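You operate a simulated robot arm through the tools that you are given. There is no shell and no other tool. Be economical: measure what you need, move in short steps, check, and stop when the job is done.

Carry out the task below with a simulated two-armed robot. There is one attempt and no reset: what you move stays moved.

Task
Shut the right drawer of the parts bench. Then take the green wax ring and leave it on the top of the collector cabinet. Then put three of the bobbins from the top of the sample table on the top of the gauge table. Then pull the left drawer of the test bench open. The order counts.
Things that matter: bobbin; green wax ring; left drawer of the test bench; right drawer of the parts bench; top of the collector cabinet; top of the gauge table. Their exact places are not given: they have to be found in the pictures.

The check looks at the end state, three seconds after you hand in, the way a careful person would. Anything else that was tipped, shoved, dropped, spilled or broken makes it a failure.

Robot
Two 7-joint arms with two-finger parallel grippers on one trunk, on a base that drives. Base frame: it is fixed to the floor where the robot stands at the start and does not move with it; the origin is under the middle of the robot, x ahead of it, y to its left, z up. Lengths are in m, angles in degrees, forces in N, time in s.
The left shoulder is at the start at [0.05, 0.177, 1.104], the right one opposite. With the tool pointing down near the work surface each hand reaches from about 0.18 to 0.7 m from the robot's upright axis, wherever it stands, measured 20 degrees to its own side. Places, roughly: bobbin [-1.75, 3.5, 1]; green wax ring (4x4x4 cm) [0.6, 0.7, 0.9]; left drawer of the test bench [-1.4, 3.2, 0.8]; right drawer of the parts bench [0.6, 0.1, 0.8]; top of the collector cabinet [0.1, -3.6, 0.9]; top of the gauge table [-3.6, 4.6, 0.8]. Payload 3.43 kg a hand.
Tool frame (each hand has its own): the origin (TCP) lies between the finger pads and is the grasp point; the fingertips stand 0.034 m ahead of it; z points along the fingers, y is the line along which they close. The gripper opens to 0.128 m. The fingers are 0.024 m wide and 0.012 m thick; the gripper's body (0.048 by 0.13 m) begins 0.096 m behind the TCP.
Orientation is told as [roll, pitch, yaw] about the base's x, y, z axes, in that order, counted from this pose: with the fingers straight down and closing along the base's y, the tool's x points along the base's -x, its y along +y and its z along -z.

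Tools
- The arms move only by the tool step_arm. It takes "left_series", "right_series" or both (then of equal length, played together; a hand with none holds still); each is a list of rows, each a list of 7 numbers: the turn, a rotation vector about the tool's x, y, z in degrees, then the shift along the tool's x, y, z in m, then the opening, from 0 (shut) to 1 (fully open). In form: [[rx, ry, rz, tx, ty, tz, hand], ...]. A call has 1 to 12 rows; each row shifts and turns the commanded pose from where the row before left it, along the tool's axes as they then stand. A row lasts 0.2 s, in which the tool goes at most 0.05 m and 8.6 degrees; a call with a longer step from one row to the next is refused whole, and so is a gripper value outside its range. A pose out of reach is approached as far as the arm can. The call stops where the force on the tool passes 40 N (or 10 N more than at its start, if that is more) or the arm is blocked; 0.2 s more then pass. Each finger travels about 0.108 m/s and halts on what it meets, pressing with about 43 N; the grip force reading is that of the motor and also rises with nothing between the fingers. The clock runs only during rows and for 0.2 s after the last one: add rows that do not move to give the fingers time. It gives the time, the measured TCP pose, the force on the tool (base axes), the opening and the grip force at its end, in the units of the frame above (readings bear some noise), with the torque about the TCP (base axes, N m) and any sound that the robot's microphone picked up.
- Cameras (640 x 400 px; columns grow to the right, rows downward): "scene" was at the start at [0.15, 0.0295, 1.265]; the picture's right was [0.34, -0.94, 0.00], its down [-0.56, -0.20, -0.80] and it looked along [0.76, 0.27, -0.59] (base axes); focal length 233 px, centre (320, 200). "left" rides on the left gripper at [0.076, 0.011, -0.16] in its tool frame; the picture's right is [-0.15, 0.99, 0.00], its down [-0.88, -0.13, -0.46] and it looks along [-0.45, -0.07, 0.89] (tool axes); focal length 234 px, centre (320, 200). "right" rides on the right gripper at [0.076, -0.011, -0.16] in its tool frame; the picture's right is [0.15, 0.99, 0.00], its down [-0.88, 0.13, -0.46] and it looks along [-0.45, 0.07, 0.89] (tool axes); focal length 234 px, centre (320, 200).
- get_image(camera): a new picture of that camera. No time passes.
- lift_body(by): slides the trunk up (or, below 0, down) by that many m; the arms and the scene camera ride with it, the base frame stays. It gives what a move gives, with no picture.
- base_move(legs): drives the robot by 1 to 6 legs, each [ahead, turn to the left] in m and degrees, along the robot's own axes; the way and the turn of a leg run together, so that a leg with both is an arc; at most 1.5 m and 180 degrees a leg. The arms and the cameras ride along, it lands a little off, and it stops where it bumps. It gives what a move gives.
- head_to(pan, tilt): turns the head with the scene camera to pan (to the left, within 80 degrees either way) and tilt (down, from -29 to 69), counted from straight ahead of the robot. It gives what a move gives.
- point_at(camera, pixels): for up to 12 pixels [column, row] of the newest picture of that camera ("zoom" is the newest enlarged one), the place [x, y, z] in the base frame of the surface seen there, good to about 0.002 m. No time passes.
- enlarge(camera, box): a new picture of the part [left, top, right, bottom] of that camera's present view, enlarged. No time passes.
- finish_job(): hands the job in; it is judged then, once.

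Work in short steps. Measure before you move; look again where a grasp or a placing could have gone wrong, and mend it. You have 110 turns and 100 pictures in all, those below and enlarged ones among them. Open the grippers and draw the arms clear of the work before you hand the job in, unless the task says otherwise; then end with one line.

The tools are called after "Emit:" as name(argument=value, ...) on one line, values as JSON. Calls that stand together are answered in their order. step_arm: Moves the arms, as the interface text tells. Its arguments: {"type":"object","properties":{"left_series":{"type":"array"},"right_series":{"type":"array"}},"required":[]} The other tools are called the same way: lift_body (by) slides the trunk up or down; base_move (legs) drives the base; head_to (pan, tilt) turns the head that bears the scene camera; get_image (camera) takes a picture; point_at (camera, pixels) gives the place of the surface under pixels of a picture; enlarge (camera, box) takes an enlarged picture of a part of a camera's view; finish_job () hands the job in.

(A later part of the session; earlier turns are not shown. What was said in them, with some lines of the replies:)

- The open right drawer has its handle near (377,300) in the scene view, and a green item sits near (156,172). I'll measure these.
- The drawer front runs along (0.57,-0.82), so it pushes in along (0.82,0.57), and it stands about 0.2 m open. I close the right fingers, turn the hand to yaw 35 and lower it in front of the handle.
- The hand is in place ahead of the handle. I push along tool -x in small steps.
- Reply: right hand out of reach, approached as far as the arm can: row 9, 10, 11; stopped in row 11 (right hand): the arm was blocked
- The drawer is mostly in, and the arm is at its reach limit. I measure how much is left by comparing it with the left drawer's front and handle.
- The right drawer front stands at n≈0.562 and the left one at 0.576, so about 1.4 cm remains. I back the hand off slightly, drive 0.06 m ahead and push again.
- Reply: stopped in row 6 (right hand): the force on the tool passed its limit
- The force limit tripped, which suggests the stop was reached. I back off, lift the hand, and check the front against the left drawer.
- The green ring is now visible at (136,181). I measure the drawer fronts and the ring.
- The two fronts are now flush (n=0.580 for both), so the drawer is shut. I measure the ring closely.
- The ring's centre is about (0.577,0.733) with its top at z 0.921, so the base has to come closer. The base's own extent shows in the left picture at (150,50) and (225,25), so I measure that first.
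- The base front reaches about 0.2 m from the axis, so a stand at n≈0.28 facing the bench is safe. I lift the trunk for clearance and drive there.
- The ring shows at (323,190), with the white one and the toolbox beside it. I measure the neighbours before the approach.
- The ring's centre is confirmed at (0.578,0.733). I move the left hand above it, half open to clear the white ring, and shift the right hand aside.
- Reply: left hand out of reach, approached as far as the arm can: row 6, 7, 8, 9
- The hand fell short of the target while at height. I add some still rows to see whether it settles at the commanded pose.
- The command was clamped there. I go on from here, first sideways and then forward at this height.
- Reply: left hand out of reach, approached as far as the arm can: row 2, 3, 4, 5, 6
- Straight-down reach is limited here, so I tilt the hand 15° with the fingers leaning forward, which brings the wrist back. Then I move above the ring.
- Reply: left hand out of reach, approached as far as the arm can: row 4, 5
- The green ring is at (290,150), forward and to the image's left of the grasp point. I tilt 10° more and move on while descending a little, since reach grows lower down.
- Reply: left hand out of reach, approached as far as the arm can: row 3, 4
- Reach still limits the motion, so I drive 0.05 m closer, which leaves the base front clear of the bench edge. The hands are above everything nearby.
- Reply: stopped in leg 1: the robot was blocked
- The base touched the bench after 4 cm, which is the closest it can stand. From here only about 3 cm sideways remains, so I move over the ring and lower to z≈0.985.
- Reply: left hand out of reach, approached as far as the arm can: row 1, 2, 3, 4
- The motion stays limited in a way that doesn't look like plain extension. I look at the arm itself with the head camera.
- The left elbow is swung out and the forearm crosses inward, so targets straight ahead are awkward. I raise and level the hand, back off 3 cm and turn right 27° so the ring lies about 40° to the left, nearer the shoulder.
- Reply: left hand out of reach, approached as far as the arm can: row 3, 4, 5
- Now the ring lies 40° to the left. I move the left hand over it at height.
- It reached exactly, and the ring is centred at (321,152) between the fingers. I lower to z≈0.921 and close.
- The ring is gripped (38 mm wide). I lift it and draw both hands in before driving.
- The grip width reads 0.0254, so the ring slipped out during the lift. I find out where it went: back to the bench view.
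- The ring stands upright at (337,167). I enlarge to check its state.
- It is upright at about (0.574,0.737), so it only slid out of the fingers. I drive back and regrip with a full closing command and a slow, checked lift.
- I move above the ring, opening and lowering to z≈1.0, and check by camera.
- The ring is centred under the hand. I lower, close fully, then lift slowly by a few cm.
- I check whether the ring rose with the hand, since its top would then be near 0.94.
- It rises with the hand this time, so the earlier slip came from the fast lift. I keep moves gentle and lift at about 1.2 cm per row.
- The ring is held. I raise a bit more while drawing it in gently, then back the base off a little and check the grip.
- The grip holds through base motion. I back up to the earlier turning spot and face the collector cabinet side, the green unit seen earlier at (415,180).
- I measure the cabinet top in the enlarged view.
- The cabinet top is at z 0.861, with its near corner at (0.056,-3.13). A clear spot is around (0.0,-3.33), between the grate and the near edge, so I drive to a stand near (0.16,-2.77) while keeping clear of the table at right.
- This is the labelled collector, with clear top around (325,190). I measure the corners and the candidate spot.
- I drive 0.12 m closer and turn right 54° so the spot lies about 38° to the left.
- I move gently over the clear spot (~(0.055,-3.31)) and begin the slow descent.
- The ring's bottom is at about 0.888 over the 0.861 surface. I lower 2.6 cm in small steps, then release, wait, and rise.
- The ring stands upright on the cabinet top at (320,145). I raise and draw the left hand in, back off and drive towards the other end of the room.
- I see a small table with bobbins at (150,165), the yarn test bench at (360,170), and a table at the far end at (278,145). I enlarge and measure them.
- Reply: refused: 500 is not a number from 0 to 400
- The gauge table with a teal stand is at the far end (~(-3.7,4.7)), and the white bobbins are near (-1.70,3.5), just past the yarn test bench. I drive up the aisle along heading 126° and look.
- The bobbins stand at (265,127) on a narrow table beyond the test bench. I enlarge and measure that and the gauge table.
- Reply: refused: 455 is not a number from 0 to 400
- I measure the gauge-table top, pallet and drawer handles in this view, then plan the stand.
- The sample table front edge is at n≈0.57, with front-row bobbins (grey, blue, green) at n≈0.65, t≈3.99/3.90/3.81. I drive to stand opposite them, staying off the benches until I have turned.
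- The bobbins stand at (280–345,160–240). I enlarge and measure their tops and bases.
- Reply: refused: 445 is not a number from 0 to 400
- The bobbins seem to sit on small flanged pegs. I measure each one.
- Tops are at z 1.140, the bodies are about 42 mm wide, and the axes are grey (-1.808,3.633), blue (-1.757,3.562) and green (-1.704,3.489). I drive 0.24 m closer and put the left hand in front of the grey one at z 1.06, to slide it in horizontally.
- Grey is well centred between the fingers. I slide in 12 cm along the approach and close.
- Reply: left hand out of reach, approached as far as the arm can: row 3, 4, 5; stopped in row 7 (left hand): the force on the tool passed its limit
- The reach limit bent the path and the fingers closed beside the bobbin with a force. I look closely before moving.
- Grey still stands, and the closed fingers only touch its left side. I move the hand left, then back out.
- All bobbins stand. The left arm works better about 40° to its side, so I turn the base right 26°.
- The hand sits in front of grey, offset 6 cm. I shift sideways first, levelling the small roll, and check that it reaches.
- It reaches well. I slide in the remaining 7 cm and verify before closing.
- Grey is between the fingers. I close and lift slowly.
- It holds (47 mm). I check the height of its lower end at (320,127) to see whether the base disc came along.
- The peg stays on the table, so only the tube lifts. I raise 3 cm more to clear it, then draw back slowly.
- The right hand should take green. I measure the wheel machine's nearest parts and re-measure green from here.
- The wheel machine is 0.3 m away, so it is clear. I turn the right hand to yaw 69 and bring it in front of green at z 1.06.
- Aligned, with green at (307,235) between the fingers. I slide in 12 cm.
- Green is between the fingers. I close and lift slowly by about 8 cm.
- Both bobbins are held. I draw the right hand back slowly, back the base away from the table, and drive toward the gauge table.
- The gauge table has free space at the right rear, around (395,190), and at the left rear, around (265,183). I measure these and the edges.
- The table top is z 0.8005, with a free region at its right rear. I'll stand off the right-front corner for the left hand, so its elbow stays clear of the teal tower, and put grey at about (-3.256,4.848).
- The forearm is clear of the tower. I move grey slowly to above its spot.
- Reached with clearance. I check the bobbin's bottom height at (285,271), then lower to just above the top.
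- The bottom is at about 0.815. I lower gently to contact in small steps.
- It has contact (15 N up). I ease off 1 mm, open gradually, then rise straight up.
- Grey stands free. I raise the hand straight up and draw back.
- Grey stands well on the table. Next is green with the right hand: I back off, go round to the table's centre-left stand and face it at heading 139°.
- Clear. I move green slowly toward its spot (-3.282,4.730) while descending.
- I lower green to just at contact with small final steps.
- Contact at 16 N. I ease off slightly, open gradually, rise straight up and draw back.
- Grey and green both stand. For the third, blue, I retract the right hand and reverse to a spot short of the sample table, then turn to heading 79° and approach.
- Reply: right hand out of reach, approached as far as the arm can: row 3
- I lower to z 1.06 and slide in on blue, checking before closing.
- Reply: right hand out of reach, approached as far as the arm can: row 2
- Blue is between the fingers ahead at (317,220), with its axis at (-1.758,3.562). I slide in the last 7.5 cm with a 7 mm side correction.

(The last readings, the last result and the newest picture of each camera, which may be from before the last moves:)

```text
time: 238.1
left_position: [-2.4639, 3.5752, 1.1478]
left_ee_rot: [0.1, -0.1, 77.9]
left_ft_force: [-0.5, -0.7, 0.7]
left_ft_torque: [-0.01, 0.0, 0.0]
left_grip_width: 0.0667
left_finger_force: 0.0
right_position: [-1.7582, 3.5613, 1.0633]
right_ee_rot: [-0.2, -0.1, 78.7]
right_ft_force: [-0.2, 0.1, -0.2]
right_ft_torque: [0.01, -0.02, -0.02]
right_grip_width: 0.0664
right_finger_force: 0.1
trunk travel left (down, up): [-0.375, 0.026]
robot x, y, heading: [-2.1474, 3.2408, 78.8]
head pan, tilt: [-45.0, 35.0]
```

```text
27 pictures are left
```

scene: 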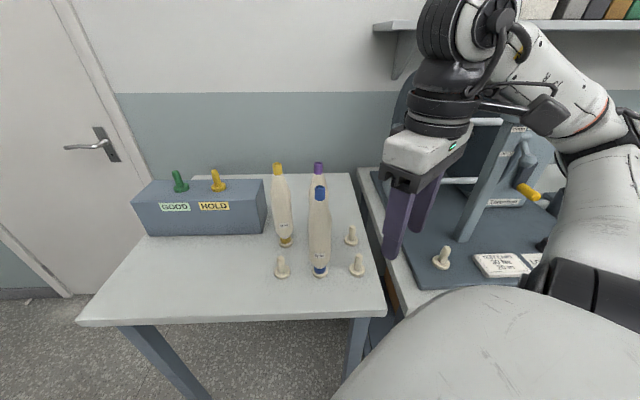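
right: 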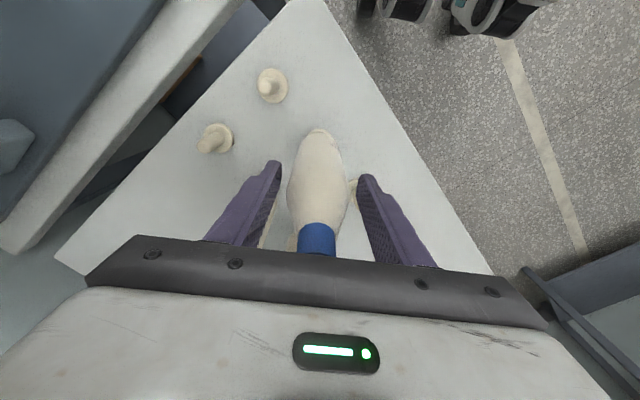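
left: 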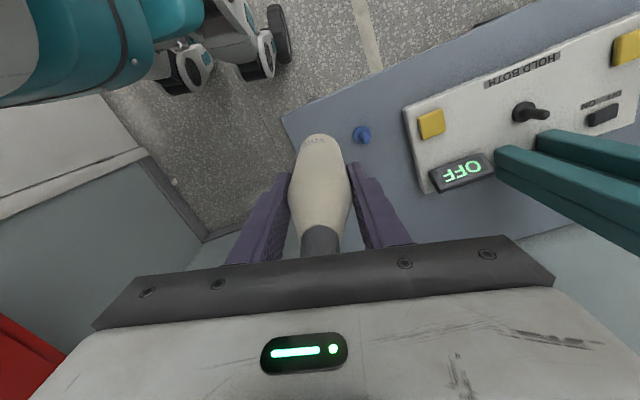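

Blue is centred. I close, lift slowly about 7.5 cm, then draw back.

Emit:
step_arm(right_series=[[0, 0, 0, 0, 0, 0, 0], [0, 0, 0, 0, 0, 0, 0], [0, 0, 0, 0, 0, 0, 0], [0, 0, 0, 0, 0, -0.005, 0], [0, 0, 0, 0, 0, -0.009, 0], [0, 0, 0, 0, 0, -0.009, 0], [0, 0, 0, 0, 0, -0.009, 0], [0, 0, 0, 0, 0, -0.009, 0], [0, 0, 0, 0, 0, -0.009, 0], [0, 0, 0, 0, 0, -0.009, 0], [0, 0, 0, 0, 0, -0.009, 0], [0, 0, 0, 0, 0, -0.009, 0]])

Emit:
step_arm(right_series=[[0, 0, 0, 0.01, 0, 0, 0], [0, 0, 0, 0.018, 0, 0, 0], [0, 0, 0, 0.018, 0, 0, 0], [0, 0, 0, 0.018, 0, 0, 0], [0, 0, 0, 0.018, 0, 0, 0], [0, 0, 0, 0.018, 0, 0, 0], [0, 0, 0, 0.018, 0, 0, 0], [0, 0, 0, 0.018, 0, 0, 0], [0, 0, 0, 0.01, 0, 0, 0]])

Emit:
get_image(camera="scene")

```text
time: 240.7
left_position: [-2.4643, 3.5758, 1.1466]
left_ee_rot: [0.2, -0.1, 78.0]
left_ft_force: [0.5, -0.3, -0.2]
left_ft_torque: [0.0, 0.0, 0.01]
left_grip_width: 0.0667
left_finger_force: 0.1
right_position: [-1.7588, 3.561, 1.1402]
right_ee_rot: [-0.3, -0.1, 78.8]
right_ft_force: [-0.7, 0.9, -1.2]
right_ft_torque: [0.01, 0.03, 0.01]
right_grip_width: 0.047
right_finger_force: 43.0
trunk travel left (down, up): [-0.375, 0.026]
robot x, y, heading: [-2.1443, 3.2405, 79.0]
head pan, tilt: [-45.0, 35.0]
```

```text
time: 242.7
left_position: [-2.4636, 3.5754, 1.1483]
left_ee_rot: [0.1, 0.0, 78.0]
left_ft_force: [0.7, -1.0, 0.3]
left_ft_torque: [0.01, -0.01, 0.0]
left_grip_width: 0.0667
left_finger_force: 0.1
right_position: [-1.7871, 3.4183, 1.1395]
right_ee_rot: [-0.2, 0.0, 78.7]
right_ft_force: [-0.4, 0.4, -1.0]
right_ft_torque: [-0.01, 0.02, 0.02]
right_grip_width: 0.0471
right_finger_force: 43.3
trunk travel left (down, up): [-0.375, 0.026]
robot x, y, heading: [-2.1439, 3.244, 78.8]
head pan, tilt: [-45.0, 35.0]
```

```text
26 pictures are left
```

scene: 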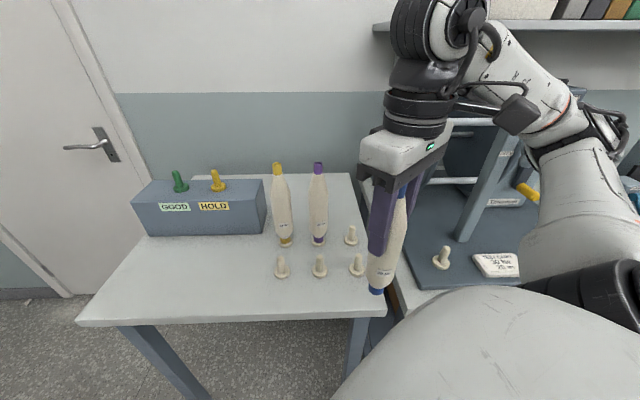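

Blue is held, and the remaining bobbins and pegs are undisturbed. I drive back to the gauge-table stand.

Emit:
base_move(legs=[[-0.2, 0], [0, 52.7], [1.3, 0], [0.22, 0]])

Emit:
head_to(pan=-30, tilt=35)

Emit:
get_image(camera="scene")

```text
time: 254.1
left_position: [-3.6501, 4.1209, 1.147]
left_ee_rot: [0.2, 0.2, 130.8]
left_ft_force: [0.4, -0.5, -0.6]
left_ft_torque: [-0.02, 0.02, 0.02]
left_grip_width: 0.0666
left_finger_force: 0.0
right_position: [-3.1157, 4.5652, 1.1401]
right_ee_rot: [-0.1, 0.1, 131.5]
right_ft_force: [0.7, 0.7, -1.8]
right_ft_torque: [-0.01, 0.0, 0.02]
right_grip_width: 0.0471
right_finger_force: 42.7
trunk travel left (down, up): [-0.375, 0.026]
robot x, y, heading: [-3.1893, 4.1727, 131.8]
head pan, tilt: [-45.0, 35.0]
```

```text
time: 254.8
left_position: [-3.6486, 4.1199, 1.1466]
left_ee_rot: [0.1, 0.1, 130.8]
left_ft_force: [0.2, -0.7, 0.2]
left_ft_torque: [-0.01, 0.0, -0.02]
left_grip_width: 0.0665
left_finger_force: 0.1
right_position: [-3.1155, 4.5654, 1.14]
right_ee_rot: [-0.2, -0.1, 131.5]
right_ft_force: [-0.2, 1.0, -0.3]
right_ft_torque: [0.0, -0.01, -0.04]
right_grip_width: 0.0472
right_finger_force: 43.1
trunk travel left (down, up): [-0.375, 0.026]
robot x, y, heading: [-3.1901, 4.1754, 131.4]
head pan, tilt: [-30.0, 35.0]
```

```text
25 pictures are left
```

scene: 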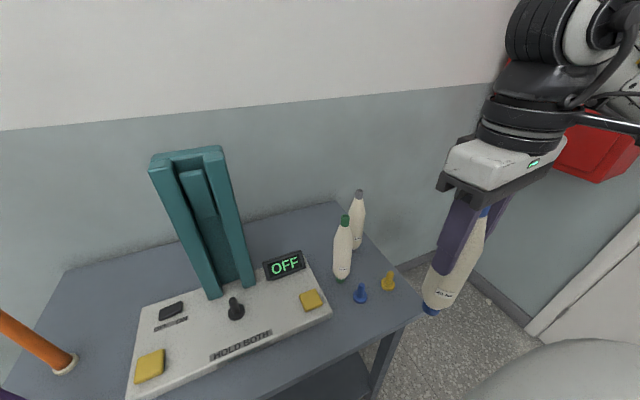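

Both bobbins stand. I carry blue slowly to (-3.197,4.778), keeping it high over the yellow peg.

Emit:
step_arm(right_series=[[0, 0, 0, -0.012, -0.0067, 0, 0], [0, 0, 0, -0.0183, -0.0067, 0, 0], [0, 0, 0, -0.0183, -0.0067, 0, 0], [0, 0, 0, -0.0183, -0.0067, 0.005, 0], [0, 0, 0, -0.0183, -0.0067, 0.009, 0], [0, 0, 0, -0.0183, -0.0067, 0.009, 0], [0, 0, 0, -0.0183, -0.0067, 0.009, 0], [0, 0, 0, -0.0183, -0.0067, 0.009, 0], [0, 0, 0, -0.0183, -0.0067, 0.009, 0], [0, 0, 0, -0.0183, -0.0067, 0.01, 0], [0, 0, 0, -0.0183, -0.0067, 0.01, 0], [0, 0, 0, -0.0183, -0.0067, 0.01, 0]])

Emit:
get_image(camera="right")

```text
time: 257.4
left_position: [-3.6492, 4.121, 1.1478]
left_ee_rot: [0.1, -0.1, 130.8]
left_ft_force: [0.1, 0.1, -0.7]
left_ft_torque: [-0.01, 0.01, -0.01]
left_grip_width: 0.0666
left_finger_force: 0.0
right_position: [-3.1963, 4.7796, 1.0597]
right_ee_rot: [-0.2, -0.2, 131.5]
right_ft_force: [0.2, -0.7, -1.4]
right_ft_torque: [0.0, 0.02, 0.02]
right_grip_width: 0.0469
right_finger_force: 43.0
trunk travel left (down, up): [-0.375, 0.026]
robot x, y, heading: [-3.1914, 4.1771, 131.8]
head pan, tilt: [-30.0, 35.0]
```

```text
24 pictures are left
```

right: 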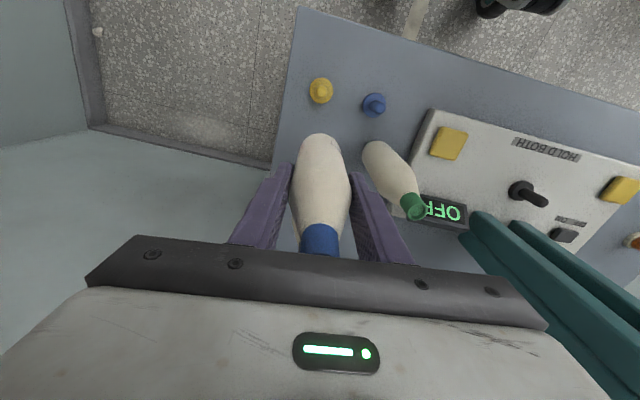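

Clearances to green and grey look good. I lower to contact.

Emit:
step_arm(right_series=[[0, 0, 0, 0, 0, 0.008, 0], [0, 0, 0, 0, 0, 0.013, 0], [0, 0, 0, 0, 0, 0.013, 0], [0, 0, 0, 0, 0, 0.013, 0], [0, 0, 0, 0, 0, 0.013, 0], [0, 0, 0, 0, 0, 0.013, 0], [0, 0, 0, 0, 0, 0.012, 0], [0, 0, 0, 0, 0, 0.01, 0], [0, 0, 0, 0, 0, 0.006, 0], [0, 0, 0, 0, 0, 0.004, 0], [0, 0, 0, 0, 0, 0.001, 0], [0, 0, 0, 0, 0, 0, 0]])

```text
time: 260.1
left_position: [-3.6492, 4.1207, 1.148]
left_ee_rot: [0.1, 0.0, 130.8]
left_ft_force: [0.3, 1.0, -0.8]
left_ft_torque: [-0.03, -0.01, 0.03]
left_grip_width: 0.0664
left_finger_force: 0.1
right_position: [-3.1957, 4.7776, 0.9551]
right_ee_rot: [-0.2, -0.1, 131.5]
right_ft_force: [1.0, -0.5, -1.7]
right_ft_torque: [0.02, -0.02, -0.04]
right_grip_width: 0.0472
right_finger_force: 43.4
trunk travel left (down, up): [-0.375, 0.026]
robot x, y, heading: [-3.1872, 4.1729, 131.9]
head pan, tilt: [-30.0, 35.0]
```

No contact yet. I lower 1 mm at a time.

Emit:
step_arm(right_series=[[0, 0, 0, 0, 0, 0.001, 0], [0, 0, 0, 0, 0, 0.001, 0], [0, 0, 0, 0, 0, 0.0005, 0], [0, 0, 0, 0, 0, 0, 0]])

```text
time: 261.1
left_position: [-3.6504, 4.1196, 1.1478]
left_ee_rot: [0.0, 0.0, 130.8]
left_ft_force: [-1.0, -0.5, 0.6]
left_ft_torque: [0.02, 0.0, 0.02]
left_grip_width: 0.0665
left_finger_force: 0.0
right_position: [-3.1954, 4.778, 0.9513]
right_ee_rot: [-0.2, -0.1, 131.5]
right_ft_force: [0.1, -0.2, 0.5]
right_ft_torque: [-0.07, -0.01, 0.03]
right_grip_width: 0.047
right_finger_force: 43.0
trunk travel left (down, up): [-0.375, 0.026]
robot x, y, heading: [-3.1916, 4.1719, 131.8]
head pan, tilt: [-30.0, 35.0]
```

The weight reading has gone, so it is just touching. I lower 1 mm more, open gradually and rise.

Emit:
step_arm(right_series=[[0, 0, 0, 0, 0, 0.0007, 0], [0, 0, 0, 0, 0, 0, 0.38], [0, 0, 0, 0, 0, 0, 0.42], [0, 0, 0, 0, 0, 0, 0.48], [0, 0, 0, 0, 0, 0, 0.52], [0, 0, 0, 0, 0, -0.02, 0.52], [0, 0, 0, 0, 0, -0.035, 0.52], [0, 0, 0, 0, 0, -0.035, 0.52], [0, 0, 0, 0, 0, -0.035, 0.52], [0, 0, 0, 0, 0, -0.035, 0.52], [0, 0, 0, 0.01, 0, -0.03, 0.52], [0, 0, 0, 0.045, 0, 0, 0.52]])

Emit:
get_image(camera="scene")

```text
time: 263.6
left_position: [-3.6488, 4.1201, 1.1492]
left_ee_rot: [0.1, 0.0, 130.8]
left_ft_force: [1.0, -0.7, -0.1]
left_ft_torque: [0.02, 0.07, 0.05]
left_grip_width: 0.0667
left_finger_force: 0.1
right_position: [-3.1607, 4.736, 1.1434]
right_ee_rot: [-0.2, -0.1, 131.5]
right_ft_force: [0.5, -0.3, 0.5]
right_ft_torque: [0.02, 0.03, -0.01]
right_grip_width: 0.0664
right_finger_force: 0.0
trunk travel left (down, up): [-0.375, 0.026]
robot x, y, heading: [-3.1895, 4.1772, 131.5]
head pan, tilt: [-30.0, 35.0]
```

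```text
23 pictures are left
```

scene: 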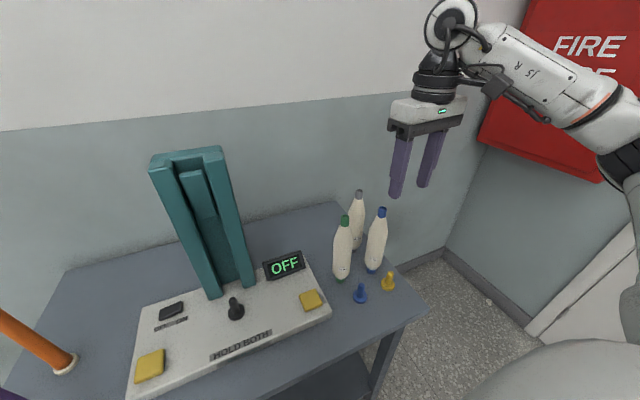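

All three bobbins stand on the gauge table. Last is the test bench's left drawer, so I retract the right hand, reverse down the aisle to a stand in front of it, and look for the handle.

Emit:
step_arm(right_series=[[0, 0, 0, 0.045, 0, 0, 0.52], [0, 0, 0, 0.045, 0, 0, 0.52], [0, 0, 0, 0.045, 0.01, 0, 0.52], [0, 0, 0, 0.03, 0.02, 0, 0.52]])

Emit:
base_move(legs=[[0, -1.9], [-1.5, 0], [-0.56, 0], [0, -33.6]])

Emit:
head_to(pan=-50, tilt=45)

Emit:
get_image(camera="scene")

```text
time: 264.6
left_position: [-3.6505, 4.12, 1.1477]
left_ee_rot: [0.1, 0.0, 130.8]
left_ft_force: [-0.3, 0.3, 0.0]
left_ft_torque: [-0.02, 0.01, 0.02]
left_grip_width: 0.0664
left_finger_force: 0.1
right_position: [-3.0947, 4.5933, 1.1385]
right_ee_rot: [-0.2, 0.0, 131.5]
right_ft_force: [-0.6, -0.6, -0.9]
right_ft_torque: [0.0, 0.0, -0.01]
right_grip_width: 0.0666
right_finger_force: 0.2
right hand out of reach, approached as far as the arm can: row 3, 4
trunk travel left (down, up): [-0.375, 0.026]
robot x, y, heading: [-3.1931, 4.1769, 131.7]
head pan, tilt: [-30.0, 35.0]
```

```text
time: 276.9
left_position: [-2.2823, 2.8031, 1.149]
left_ee_rot: [0.1, 0.0, 94.4]
left_ft_force: [0.7, -0.2, 0.8]
left_ft_torque: [0.01, -0.01, 0.02]
left_grip_width: 0.0665
left_finger_force: 0.1
right_position: [-1.5534, 2.8534, 1.1382]
right_ee_rot: [-0.3, 0.0, 95.1]
right_ft_force: [0.3, 0.3, 0.6]
right_ft_torque: [0.03, 0.02, 0.04]
right_grip_width: 0.0665
right_finger_force: 0.1
trunk travel left (down, up): [-0.375, 0.026]
robot x, y, heading: [-1.8823, 2.5732, 95.3]
head pan, tilt: [-30.0, 35.0]
```

```text
time: 277.8
left_position: [-2.2825, 2.8025, 1.1473]
left_ee_rot: [0.2, -0.1, 94.4]
left_ft_force: [0.8, -0.3, -0.1]
left_ft_torque: [0.03, 0.01, 0.03]
left_grip_width: 0.0665
left_finger_force: 0.1
right_position: [-1.5533, 2.8529, 1.1379]
right_ee_rot: [-0.2, -0.1, 95.2]
right_ft_force: [0.1, -0.3, 0.1]
right_ft_torque: [0.02, -0.03, -0.02]
right_grip_width: 0.0667
right_finger_force: 0.0
trunk travel left (down, up): [-0.375, 0.026]
robot x, y, heading: [-1.8828, 2.573, 95.4]
head pan, tilt: [-50.0, 45.0]
```

```text
22 pictures are left
```

scene: 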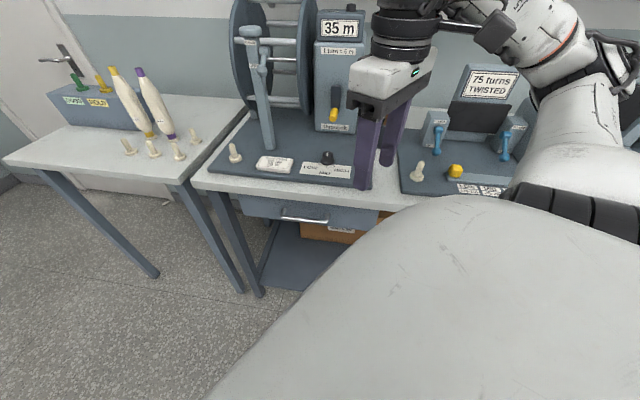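

The left drawer's handle shows at (303,220). I enlarge and measure it.

Emit:
enlarge(camera="scene", box=[220, 160, 420, 260])

Emit:
point_at(camera="zoom", pixels=[[200, 183], [265, 190], [330, 197], [205, 195], [330, 188], [120, 150], [265, 160], [420, 190], [400, 110], [265, 105], [90, 105], [440, 100]])

```text
3.20 times, centred on (320, 210) of scene
```

zoom: 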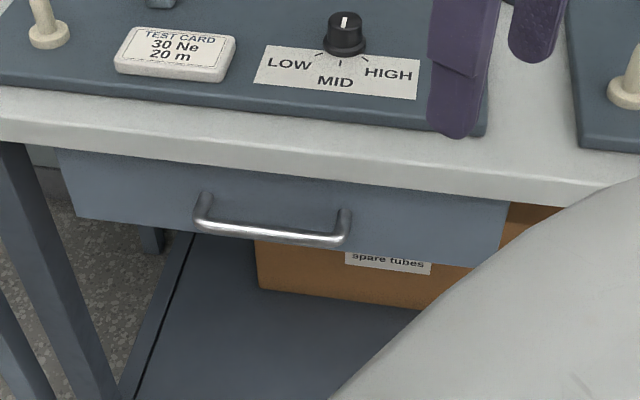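

```text
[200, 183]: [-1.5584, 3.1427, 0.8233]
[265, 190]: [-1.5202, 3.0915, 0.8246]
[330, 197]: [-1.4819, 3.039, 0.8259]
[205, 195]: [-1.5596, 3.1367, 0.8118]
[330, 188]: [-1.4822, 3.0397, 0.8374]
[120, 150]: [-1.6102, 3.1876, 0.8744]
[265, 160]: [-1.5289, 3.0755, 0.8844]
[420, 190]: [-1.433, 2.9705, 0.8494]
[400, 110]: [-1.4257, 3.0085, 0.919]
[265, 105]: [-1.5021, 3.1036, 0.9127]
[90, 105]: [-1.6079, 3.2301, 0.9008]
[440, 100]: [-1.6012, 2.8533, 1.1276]
```

I measure the bar itself now, along (210–340, 215–242) of the zoom.

Emit:
point_at(camera="zoom", pixels=[[215, 226], [240, 231], [270, 236], [300, 240], [325, 242], [340, 238], [200, 215], [270, 232], [270, 239], [345, 220], [204, 205], [270, 210]])

```text
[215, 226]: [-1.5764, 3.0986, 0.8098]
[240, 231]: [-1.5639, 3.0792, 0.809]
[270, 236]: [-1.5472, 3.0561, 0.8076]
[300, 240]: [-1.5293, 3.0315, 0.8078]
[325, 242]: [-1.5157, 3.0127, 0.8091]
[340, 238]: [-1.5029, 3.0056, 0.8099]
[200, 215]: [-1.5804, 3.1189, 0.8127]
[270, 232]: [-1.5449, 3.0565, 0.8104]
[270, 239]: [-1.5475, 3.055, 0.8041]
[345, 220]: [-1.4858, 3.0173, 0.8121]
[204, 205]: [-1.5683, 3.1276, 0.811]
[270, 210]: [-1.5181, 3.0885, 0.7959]
```

The bar is at n≈0.538, z 0.810, and the counter edge overhangs it at n 0.559. I'll grip it with the fingers straddling the bar, hand at yaw 126 and tilted 20° forward to pass under the edge, orienting and aligning along the bench first.

Emit:
step_arm(right_series=[[0, 0, -7.75, 0, 0, 0, 0.235], [0, 0, -7.75, 0, 0, 0, 0.235], [0, 0, -7.75, 0, 0, 0, 0.235], [0, 0, -7.75, 0, 0, 0, 0.235], [6.67, 0, 0, 0, 0, 0, 0.235], [6.67, 0, 0, 0, 0, 0, 0.235], [6.66, 0, 0, 0, 0, 0, 0.235], [0, 0, 0, -0.04, 0, 0, 0.235], [0, 0, 0, -0.04, 0, 0, 0.235], [0, 0, 0, -0.04, 0, 0, 0.235], [0, 0, 0, -0.04, 0, 0, 0.235]])

Emit:
get_image(camera="right")

```text
time: 280.1
left_position: [-2.2831, 2.8026, 1.148]
left_ee_rot: [0.1, 0.1, 94.4]
left_ft_force: [-0.1, -0.1, -0.7]
left_ft_torque: [0.04, -0.03, 0.04]
left_grip_width: 0.0666
left_finger_force: 0.0
right_position: [-1.6493, 2.983, 1.1372]
right_ee_rot: [-20.2, 0.1, 125.9]
right_ft_force: [-0.8, 0.6, 0.0]
right_ft_torque: [-0.02, -0.04, 0.02]
right_grip_width: 0.0301
right_finger_force: 0.2
trunk travel left (down, up): [-0.375, 0.026]
robot x, y, heading: [-1.8815, 2.5725, 95.0]
head pan, tilt: [-50.0, 45.0]
```

```text
20 pictures are left
```

right: 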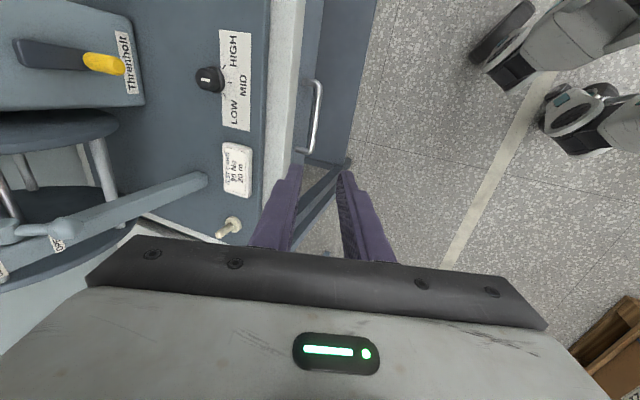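

The handle at (315,120) lines up with the finger plane, and the tilt leans toward the bench as intended. I descend to the pre-grasp pose 12 cm up-axis from the bar.

Emit:
step_arm(right_series=[[0, 0, 0, 0.0003, -0.0024, 0.0428, 0.235], [0, 0, 0, 0.0003, -0.0024, 0.0428, 0.235], [0, 0, 0, 0.0003, -0.0024, 0.0428, 0.235], [0, 0, 0, 0.0003, -0.0024, 0.0428, 0.235], [0, 0, 0, 0.0003, -0.0025, 0.0428, 0.235], [0, 0, 0, 0, 0, 0, 0.235]])

Emit:
get_image(camera="right")

Emit:
get_image(camera="scene")

```text
time: 281.6
left_position: [-2.2821, 2.8032, 1.1465]
left_ee_rot: [0.0, 0.0, 94.5]
left_ft_force: [0.4, 0.6, 0.1]
left_ft_torque: [0.01, 0.0, -0.01]
left_grip_width: 0.0665
left_finger_force: 0.0
right_position: [-1.5785, 3.0312, 0.943]
right_ee_rot: [-20.3, 0.1, 126.0]
right_ft_force: [0.1, -0.3, 0.5]
right_ft_torque: [0.04, -0.01, -0.01]
right_grip_width: 0.0303
right_finger_force: 0.2
trunk travel left (down, up): [-0.375, 0.026]
robot x, y, heading: [-1.8815, 2.5724, 95.3]
head pan, tilt: [-50.0, 45.0]
```

```text
19 pictures are left
```

right: 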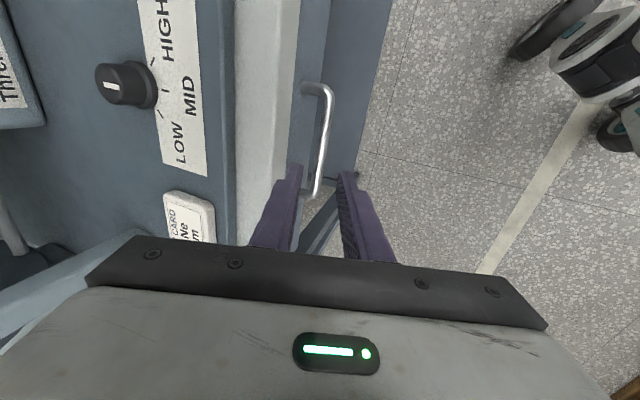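

```text
18 pictures are left
```

scene: 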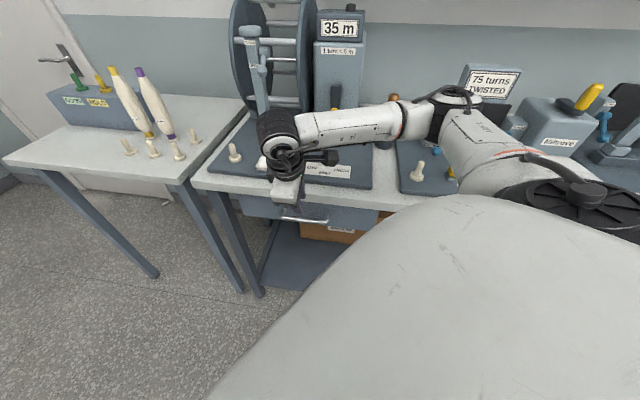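

The bar runs from (328,95) to (317,195) in the hand view. I measure it from here to refine the line.

Emit:
point_at(camera="right", pixels=[[328, 100], [326, 120], [324, 140], [321, 160], [319, 180], [316, 193], [310, 86], [300, 130]])

```text
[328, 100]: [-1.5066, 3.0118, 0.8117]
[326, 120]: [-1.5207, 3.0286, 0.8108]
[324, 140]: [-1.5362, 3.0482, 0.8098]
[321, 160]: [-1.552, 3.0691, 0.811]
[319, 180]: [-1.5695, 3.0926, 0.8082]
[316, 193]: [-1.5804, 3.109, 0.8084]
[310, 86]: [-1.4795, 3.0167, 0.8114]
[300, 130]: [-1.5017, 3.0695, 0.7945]
```

The bar centre is (-1.5435,3.058), consistent with the plan. I insert along the tool axis 12.3 cm with a 3 mm correction.

Emit:
step_arm(right_series=[[0, 0, 0, 0, 0.003, 0.0206, 0.235], [0, 0, 0, 0, 0, 0.0206, 0.235], [0, 0, 0, 0, 0, 0.0206, 0.235], [0, 0, 0, 0, 0, 0.0206, 0.235], [0, 0, 0, 0, 0, 0.0206, 0.235], [0, 0, 0, 0, 0, 0.0204, 0.235], [0, 0, 0, 0, 0, 0, 0.235]])

Emit:
get_image(camera="right")

```text
time: 283.1
left_position: [-2.2829, 2.8024, 1.1478]
left_ee_rot: [0.2, -0.1, 94.4]
left_ft_force: [-0.1, -0.6, -0.8]
left_ft_torque: [-0.01, 0.0, -0.02]
left_grip_width: 0.0665
left_finger_force: 0.0
right_position: [-1.5462, 3.0546, 0.8249]
right_ee_rot: [-20.1, 0.0, 126.1]
right_ft_force: [0.0, -0.4, 0.3]
right_ft_torque: [-0.01, 0.02, 0.01]
right_grip_width: 0.0302
right_finger_force: 0.1
trunk travel left (down, up): [-0.375, 0.026]
robot x, y, heading: [-1.8803, 2.5725, 95.4]
head pan, tilt: [-50.0, 45.0]
```

```text
17 pictures are left
```

right: 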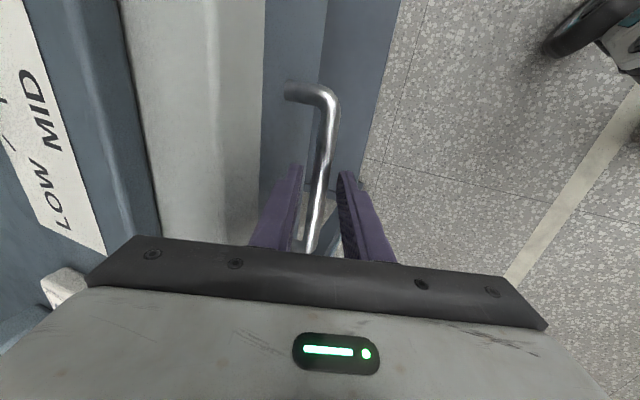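

The bar is between the fingers. I close and pull back along -n in 2 cm steps.

Emit:
step_arm(right_series=[[0, 0, 0, 0, 0, 0, 0], [0, 0, 0, 0, 0, 0, 0], [0, 0, 0, 0, 0.0094, -0.0034, 0], [0, 0, 0, 0, 0.0141, -0.0051, 0], [0, 0, 0, 0, 0.0188, -0.0068, 0], [0, 0, 0, 0, 0.0188, -0.0068, 0]])

Emit:
get_image(camera="scene")

```text
time: 284.6
left_position: [-2.2835, 2.8012, 1.1479]
left_ee_rot: [0.1, 0.0, 94.5]
left_ft_force: [-0.1, 0.0, 0.0]
left_ft_torque: [-0.02, -0.01, -0.02]
left_grip_width: 0.0668
left_finger_force: 0.1
right_position: [-1.5994, 3.0151, 0.8255]
right_ee_rot: [-20.1, 0.1, 126.1]
right_ft_force: [-0.1, -2.3, 2.1]
right_ft_torque: [0.15, 0.1, -0.94]
right_grip_width: 0.0147
right_finger_force: 45.1
trunk travel left (down, up): [-0.375, 0.026]
robot x, y, heading: [-1.8827, 2.5731, 95.4]
head pan, tilt: [-50.0, 45.0]
```

```text
16 pictures are left
```

scene: 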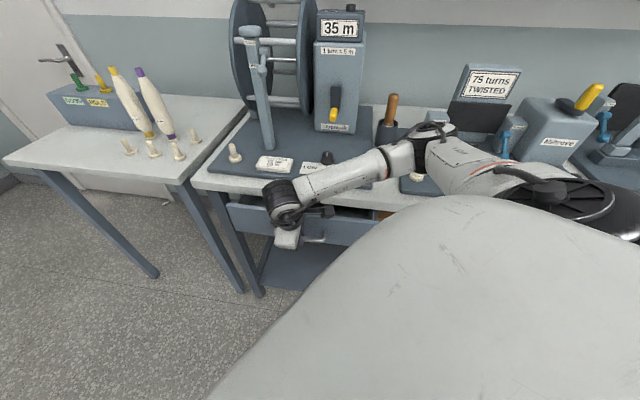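

The drawer follows with a light force. I pull another 14 cm.

Emit:
step_arm(right_series=[[0, 0, 0, 0, 0.0188, -0.0068, 0], [0, 0, 0, 0, 0.0188, -0.0068, 0], [0, 0, 0, 0, 0.0188, -0.0068, 0], [0, 0, 0, 0, 0.0188, -0.0068, 0], [0, 0, 0, 0, 0.0188, -0.0068, 0], [0, 0, 0, 0, 0.0188, -0.0068, 0], [0, 0, 0, 0, 0.0141, -0.0051, 0], [0, 0, 0, 0, 0, 0, 0]])

Emit:
get_image(camera="right")

```text
time: 286.4
left_position: [-2.2831, 2.8017, 1.1481]
left_ee_rot: [-0.1, 0.0, 94.5]
left_ft_force: [-0.6, -0.6, -0.1]
left_ft_torque: [0.01, 0.0, 0.03]
left_grip_width: 0.0664
left_finger_force: 0.0
right_position: [-1.7086, 2.937, 0.8248]
right_ee_rot: [-20.3, -0.2, 126.2]
right_ft_force: [-1.5, -0.2, 24.4]
right_ft_torque: [0.08, -0.1, -0.99]
right_grip_width: 0.0147
right_finger_force: 44.5
trunk travel left (down, up): [-0.375, 0.026]
robot x, y, heading: [-1.8823, 2.5741, 95.1]
head pan, tilt: [-50.0, 45.0]
```

```text
15 pictures are left
```

right: 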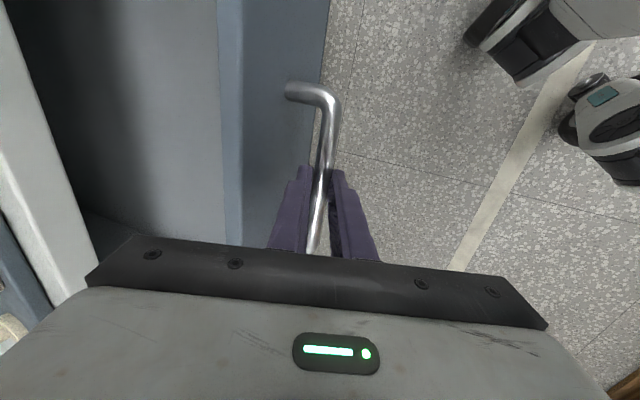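

The drawer is open about 20 cm. I open the fingers, withdraw along the tool axis, and raise the hand clear.

Emit:
step_arm(right_series=[[0, 0, 0, 0, 0, 0, 0.235], [0, 0, 0, 0, 0, 0, 0.235], [0, 0, 0, 0, 0, -0.015, 0.235], [0, 0, 0, 0, 0, -0.025, 0.235], [0, 0, 0, 0, 0, -0.035, 0.235], [0, 0, 0, 0, 0, -0.045, 0.235], [0, 0, 0, 0, 0, -0.045, 0.235], [0, 0, 0, 0, 0, -0.045, 0.235], [0, 0, 0, 0, 0, -0.045, 0.4]])

Emit:
get_image(camera="scene")

```text
time: 288.4
left_position: [-2.283, 2.8015, 1.1475]
left_ee_rot: [0.2, 0.0, 94.4]
left_ft_force: [0.0, -0.6, -0.5]
left_ft_torque: [-0.03, -0.01, 0.0]
left_grip_width: 0.0664
left_finger_force: 0.0
right_position: [-1.7777, 2.8842, 1.0628]
right_ee_rot: [-20.4, 0.1, 126.2]
right_ft_force: [-0.6, -0.4, -0.8]
right_ft_torque: [0.02, -0.01, 0.01]
right_grip_width: 0.0514
right_finger_force: 0.0
trunk travel left (down, up): [-0.375, 0.026]
robot x, y, heading: [-1.8822, 2.5751, 95.3]
head pan, tilt: [-50.0, 45.0]
```

```text
14 pictures are left
```

scene: 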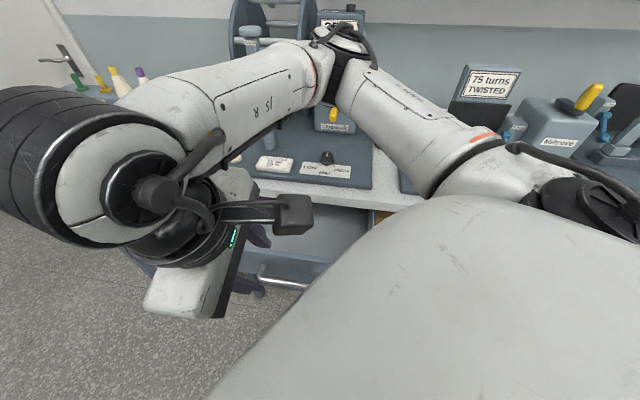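

The hand is clear of the handle. I back the robot away from the bench and check the whole bench.

Emit:
base_move(legs=[[-0.4, 0]])

Emit:
head_to(pan=-30, tilt=35)

Emit:
get_image(camera="scene")

```text
time: 290.9
left_position: [-2.2445, 2.4036, 1.1471]
left_ee_rot: [0.1, 0.0, 94.3]
left_ft_force: [0.2, -0.5, -0.6]
left_ft_torque: [0.03, 0.0, 0.01]
left_grip_width: 0.0666
left_finger_force: 0.0
right_position: [-1.7418, 2.4856, 1.0627]
right_ee_rot: [-20.2, 0.0, 126.0]
right_ft_force: [-0.8, -0.5, 0.7]
right_ft_torque: [0.03, -0.03, 0.0]
right_grip_width: 0.0511
right_finger_force: 0.0
trunk travel left (down, up): [-0.375, 0.026]
robot x, y, heading: [-1.8468, 2.173, 95.1]
head pan, tilt: [-50.0, 45.0]
```

```text
time: 291.7
left_position: [-2.247, 2.4047, 1.1475]
left_ee_rot: [0.1, 0.1, 94.2]
left_ft_force: [-0.1, 0.4, 0.7]
left_ft_torque: [0.0, -0.02, 0.01]
left_grip_width: 0.0665
left_finger_force: 0.0
right_position: [-1.7411, 2.4867, 1.0622]
right_ee_rot: [-20.2, -0.1, 126.0]
right_ft_force: [0.0, -1.0, -0.5]
right_ft_torque: [0.03, -0.01, 0.01]
right_grip_width: 0.0515
right_finger_force: 0.0
trunk travel left (down, up): [-0.375, 0.026]
robot x, y, heading: [-1.8429, 2.1758, 95.2]
head pan, tilt: [-30.0, 35.0]
```

```text
13 pictures are left
```

scene: 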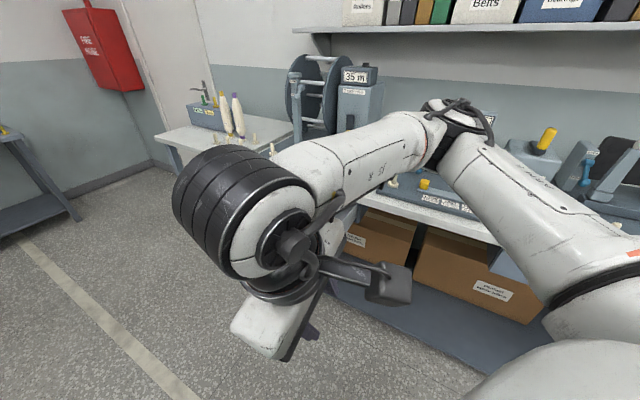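

My arm blocks the view. I turn left and back off a bit, then check the drawer and the gauge table.

Emit:
base_move(legs=[[-0.3, 0], [0, 60]])

Emit:
head_to(pan=-55, tilt=22)

Emit:
get_image(camera="scene")

```text
time: 296.4
left_position: [-2.2219, 1.6427, 1.1477]
left_ee_rot: [0.2, 0.1, 153.6]
left_ft_force: [-0.2, -0.6, 0.7]
left_ft_torque: [0.02, -0.03, -0.03]
left_grip_width: 0.0663
left_finger_force: 0.1
right_position: [-2.0341, 2.1193, 1.0626]
right_ee_rot: [-20.2, 0.0, -174.6]
right_ft_force: [1.5, -0.5, 0.5]
right_ft_torque: [0.0, -0.02, 0.02]
right_grip_width: 0.0513
right_finger_force: 0.0
trunk travel left (down, up): [-0.375, 0.026]
robot x, y, heading: [-1.816, 1.8722, 154.7]
head pan, tilt: [-30.0, 35.0]
```

```text
time: 297.3
left_position: [-2.2206, 1.6422, 1.1472]
left_ee_rot: [0.1, 0.0, 153.7]
left_ft_force: [-0.5, 0.5, 0.2]
left_ft_torque: [0.01, 0.0, 0.01]
left_grip_width: 0.0664
left_finger_force: 0.0
right_position: [-2.0345, 2.1193, 1.0627]
right_ee_rot: [-20.3, 0.0, -174.6]
right_ft_force: [0.4, -0.2, -0.6]
right_ft_torque: [0.0, 0.01, 0.01]
right_grip_width: 0.051
right_finger_force: 0.1
trunk travel left (down, up): [-0.375, 0.026]
robot x, y, heading: [-1.8203, 1.8701, 154.5]
head pan, tilt: [-55.0, 22.0]
```

```text
12 pictures are left
```

scene: 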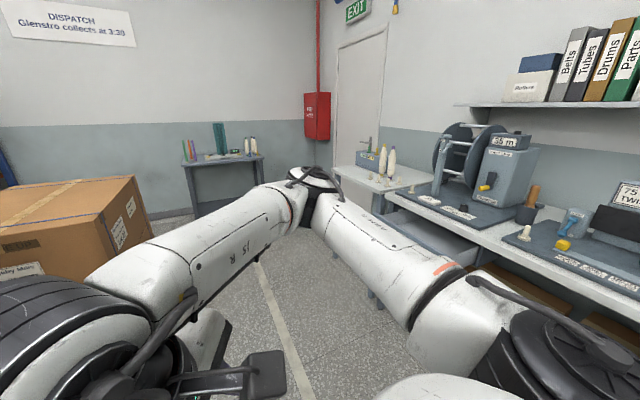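

Emit:
enlarge(camera="scene", box=[340, 170, 500, 300])

Emit:
enlarge(camera="scene", box=[170, 110, 290, 190])

```text
3.08 times, centred on (420, 235) of scene
```

zoom: 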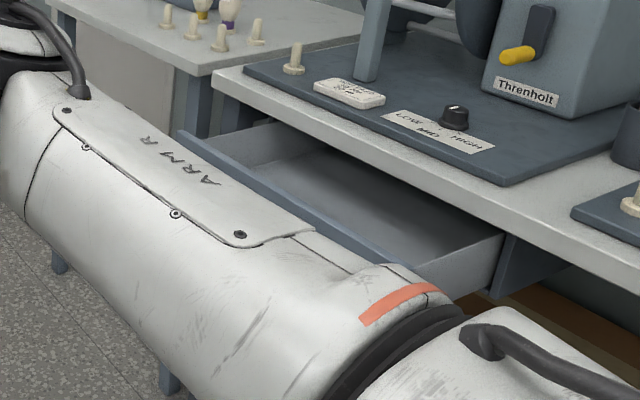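

```text
5.00 times, centred on (230, 150) of scene
```

zoom: 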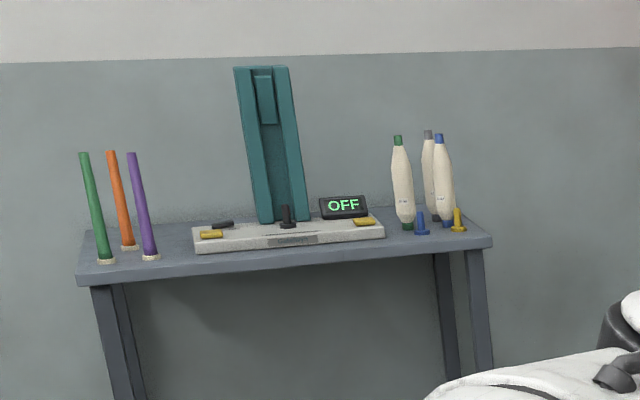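

The drawer stands open and all three bobbins are upright on the gauge table. I open both grippers fully and hand in.

Emit:
step_arm(left_series=[[0, 0, 0, 0, 0, 0, 1], [0, 0, 0, 0, 0, 0, 1], [0, 0, 0, 0, 0, 0, 1]], right_series=[[0, 0, 0, 0, 0, 0, 1], [0, 0, 0, 0, 0, 0, 1], [0, 0, 0, 0, 0, 0, 1]])

Emit:
finish_job()

```text
time: 298.1
left_position: [-2.2207, 1.6431, 1.1476]
left_ee_rot: [0.1, 0.0, 153.8]
left_ft_force: [0.3, 0.4, 0.1]
left_ft_torque: [-0.03, 0.02, 0.02]
left_grip_width: 0.1279
left_finger_force: 0.0
right_position: [-2.0343, 2.1183, 1.0642]
right_ee_rot: [-20.1, -0.1, -174.6]
right_ft_force: [0.1, 0.0, -0.4]
right_ft_torque: [0.02, -0.03, -0.01]
right_grip_width: 0.1279
right_finger_force: 0.0
trunk travel left (down, up): [-0.375, 0.026]
robot x, y, heading: [-1.8196, 1.8674, 154.5]
head pan, tilt: [-55.0, 22.0]
```

```text
The job is handed in.
```

I did all four tasks in order and handed the job in: the parts-bench right drawer is shut, the green wax ring is on the collector cabinet, three bobbins stand on the gauge table, and the test-bench left drawer is open about 20 cm; the ring slipped from the gripper once on its bench but stayed upright, and one bobbin was nudged but stayed on its peg.
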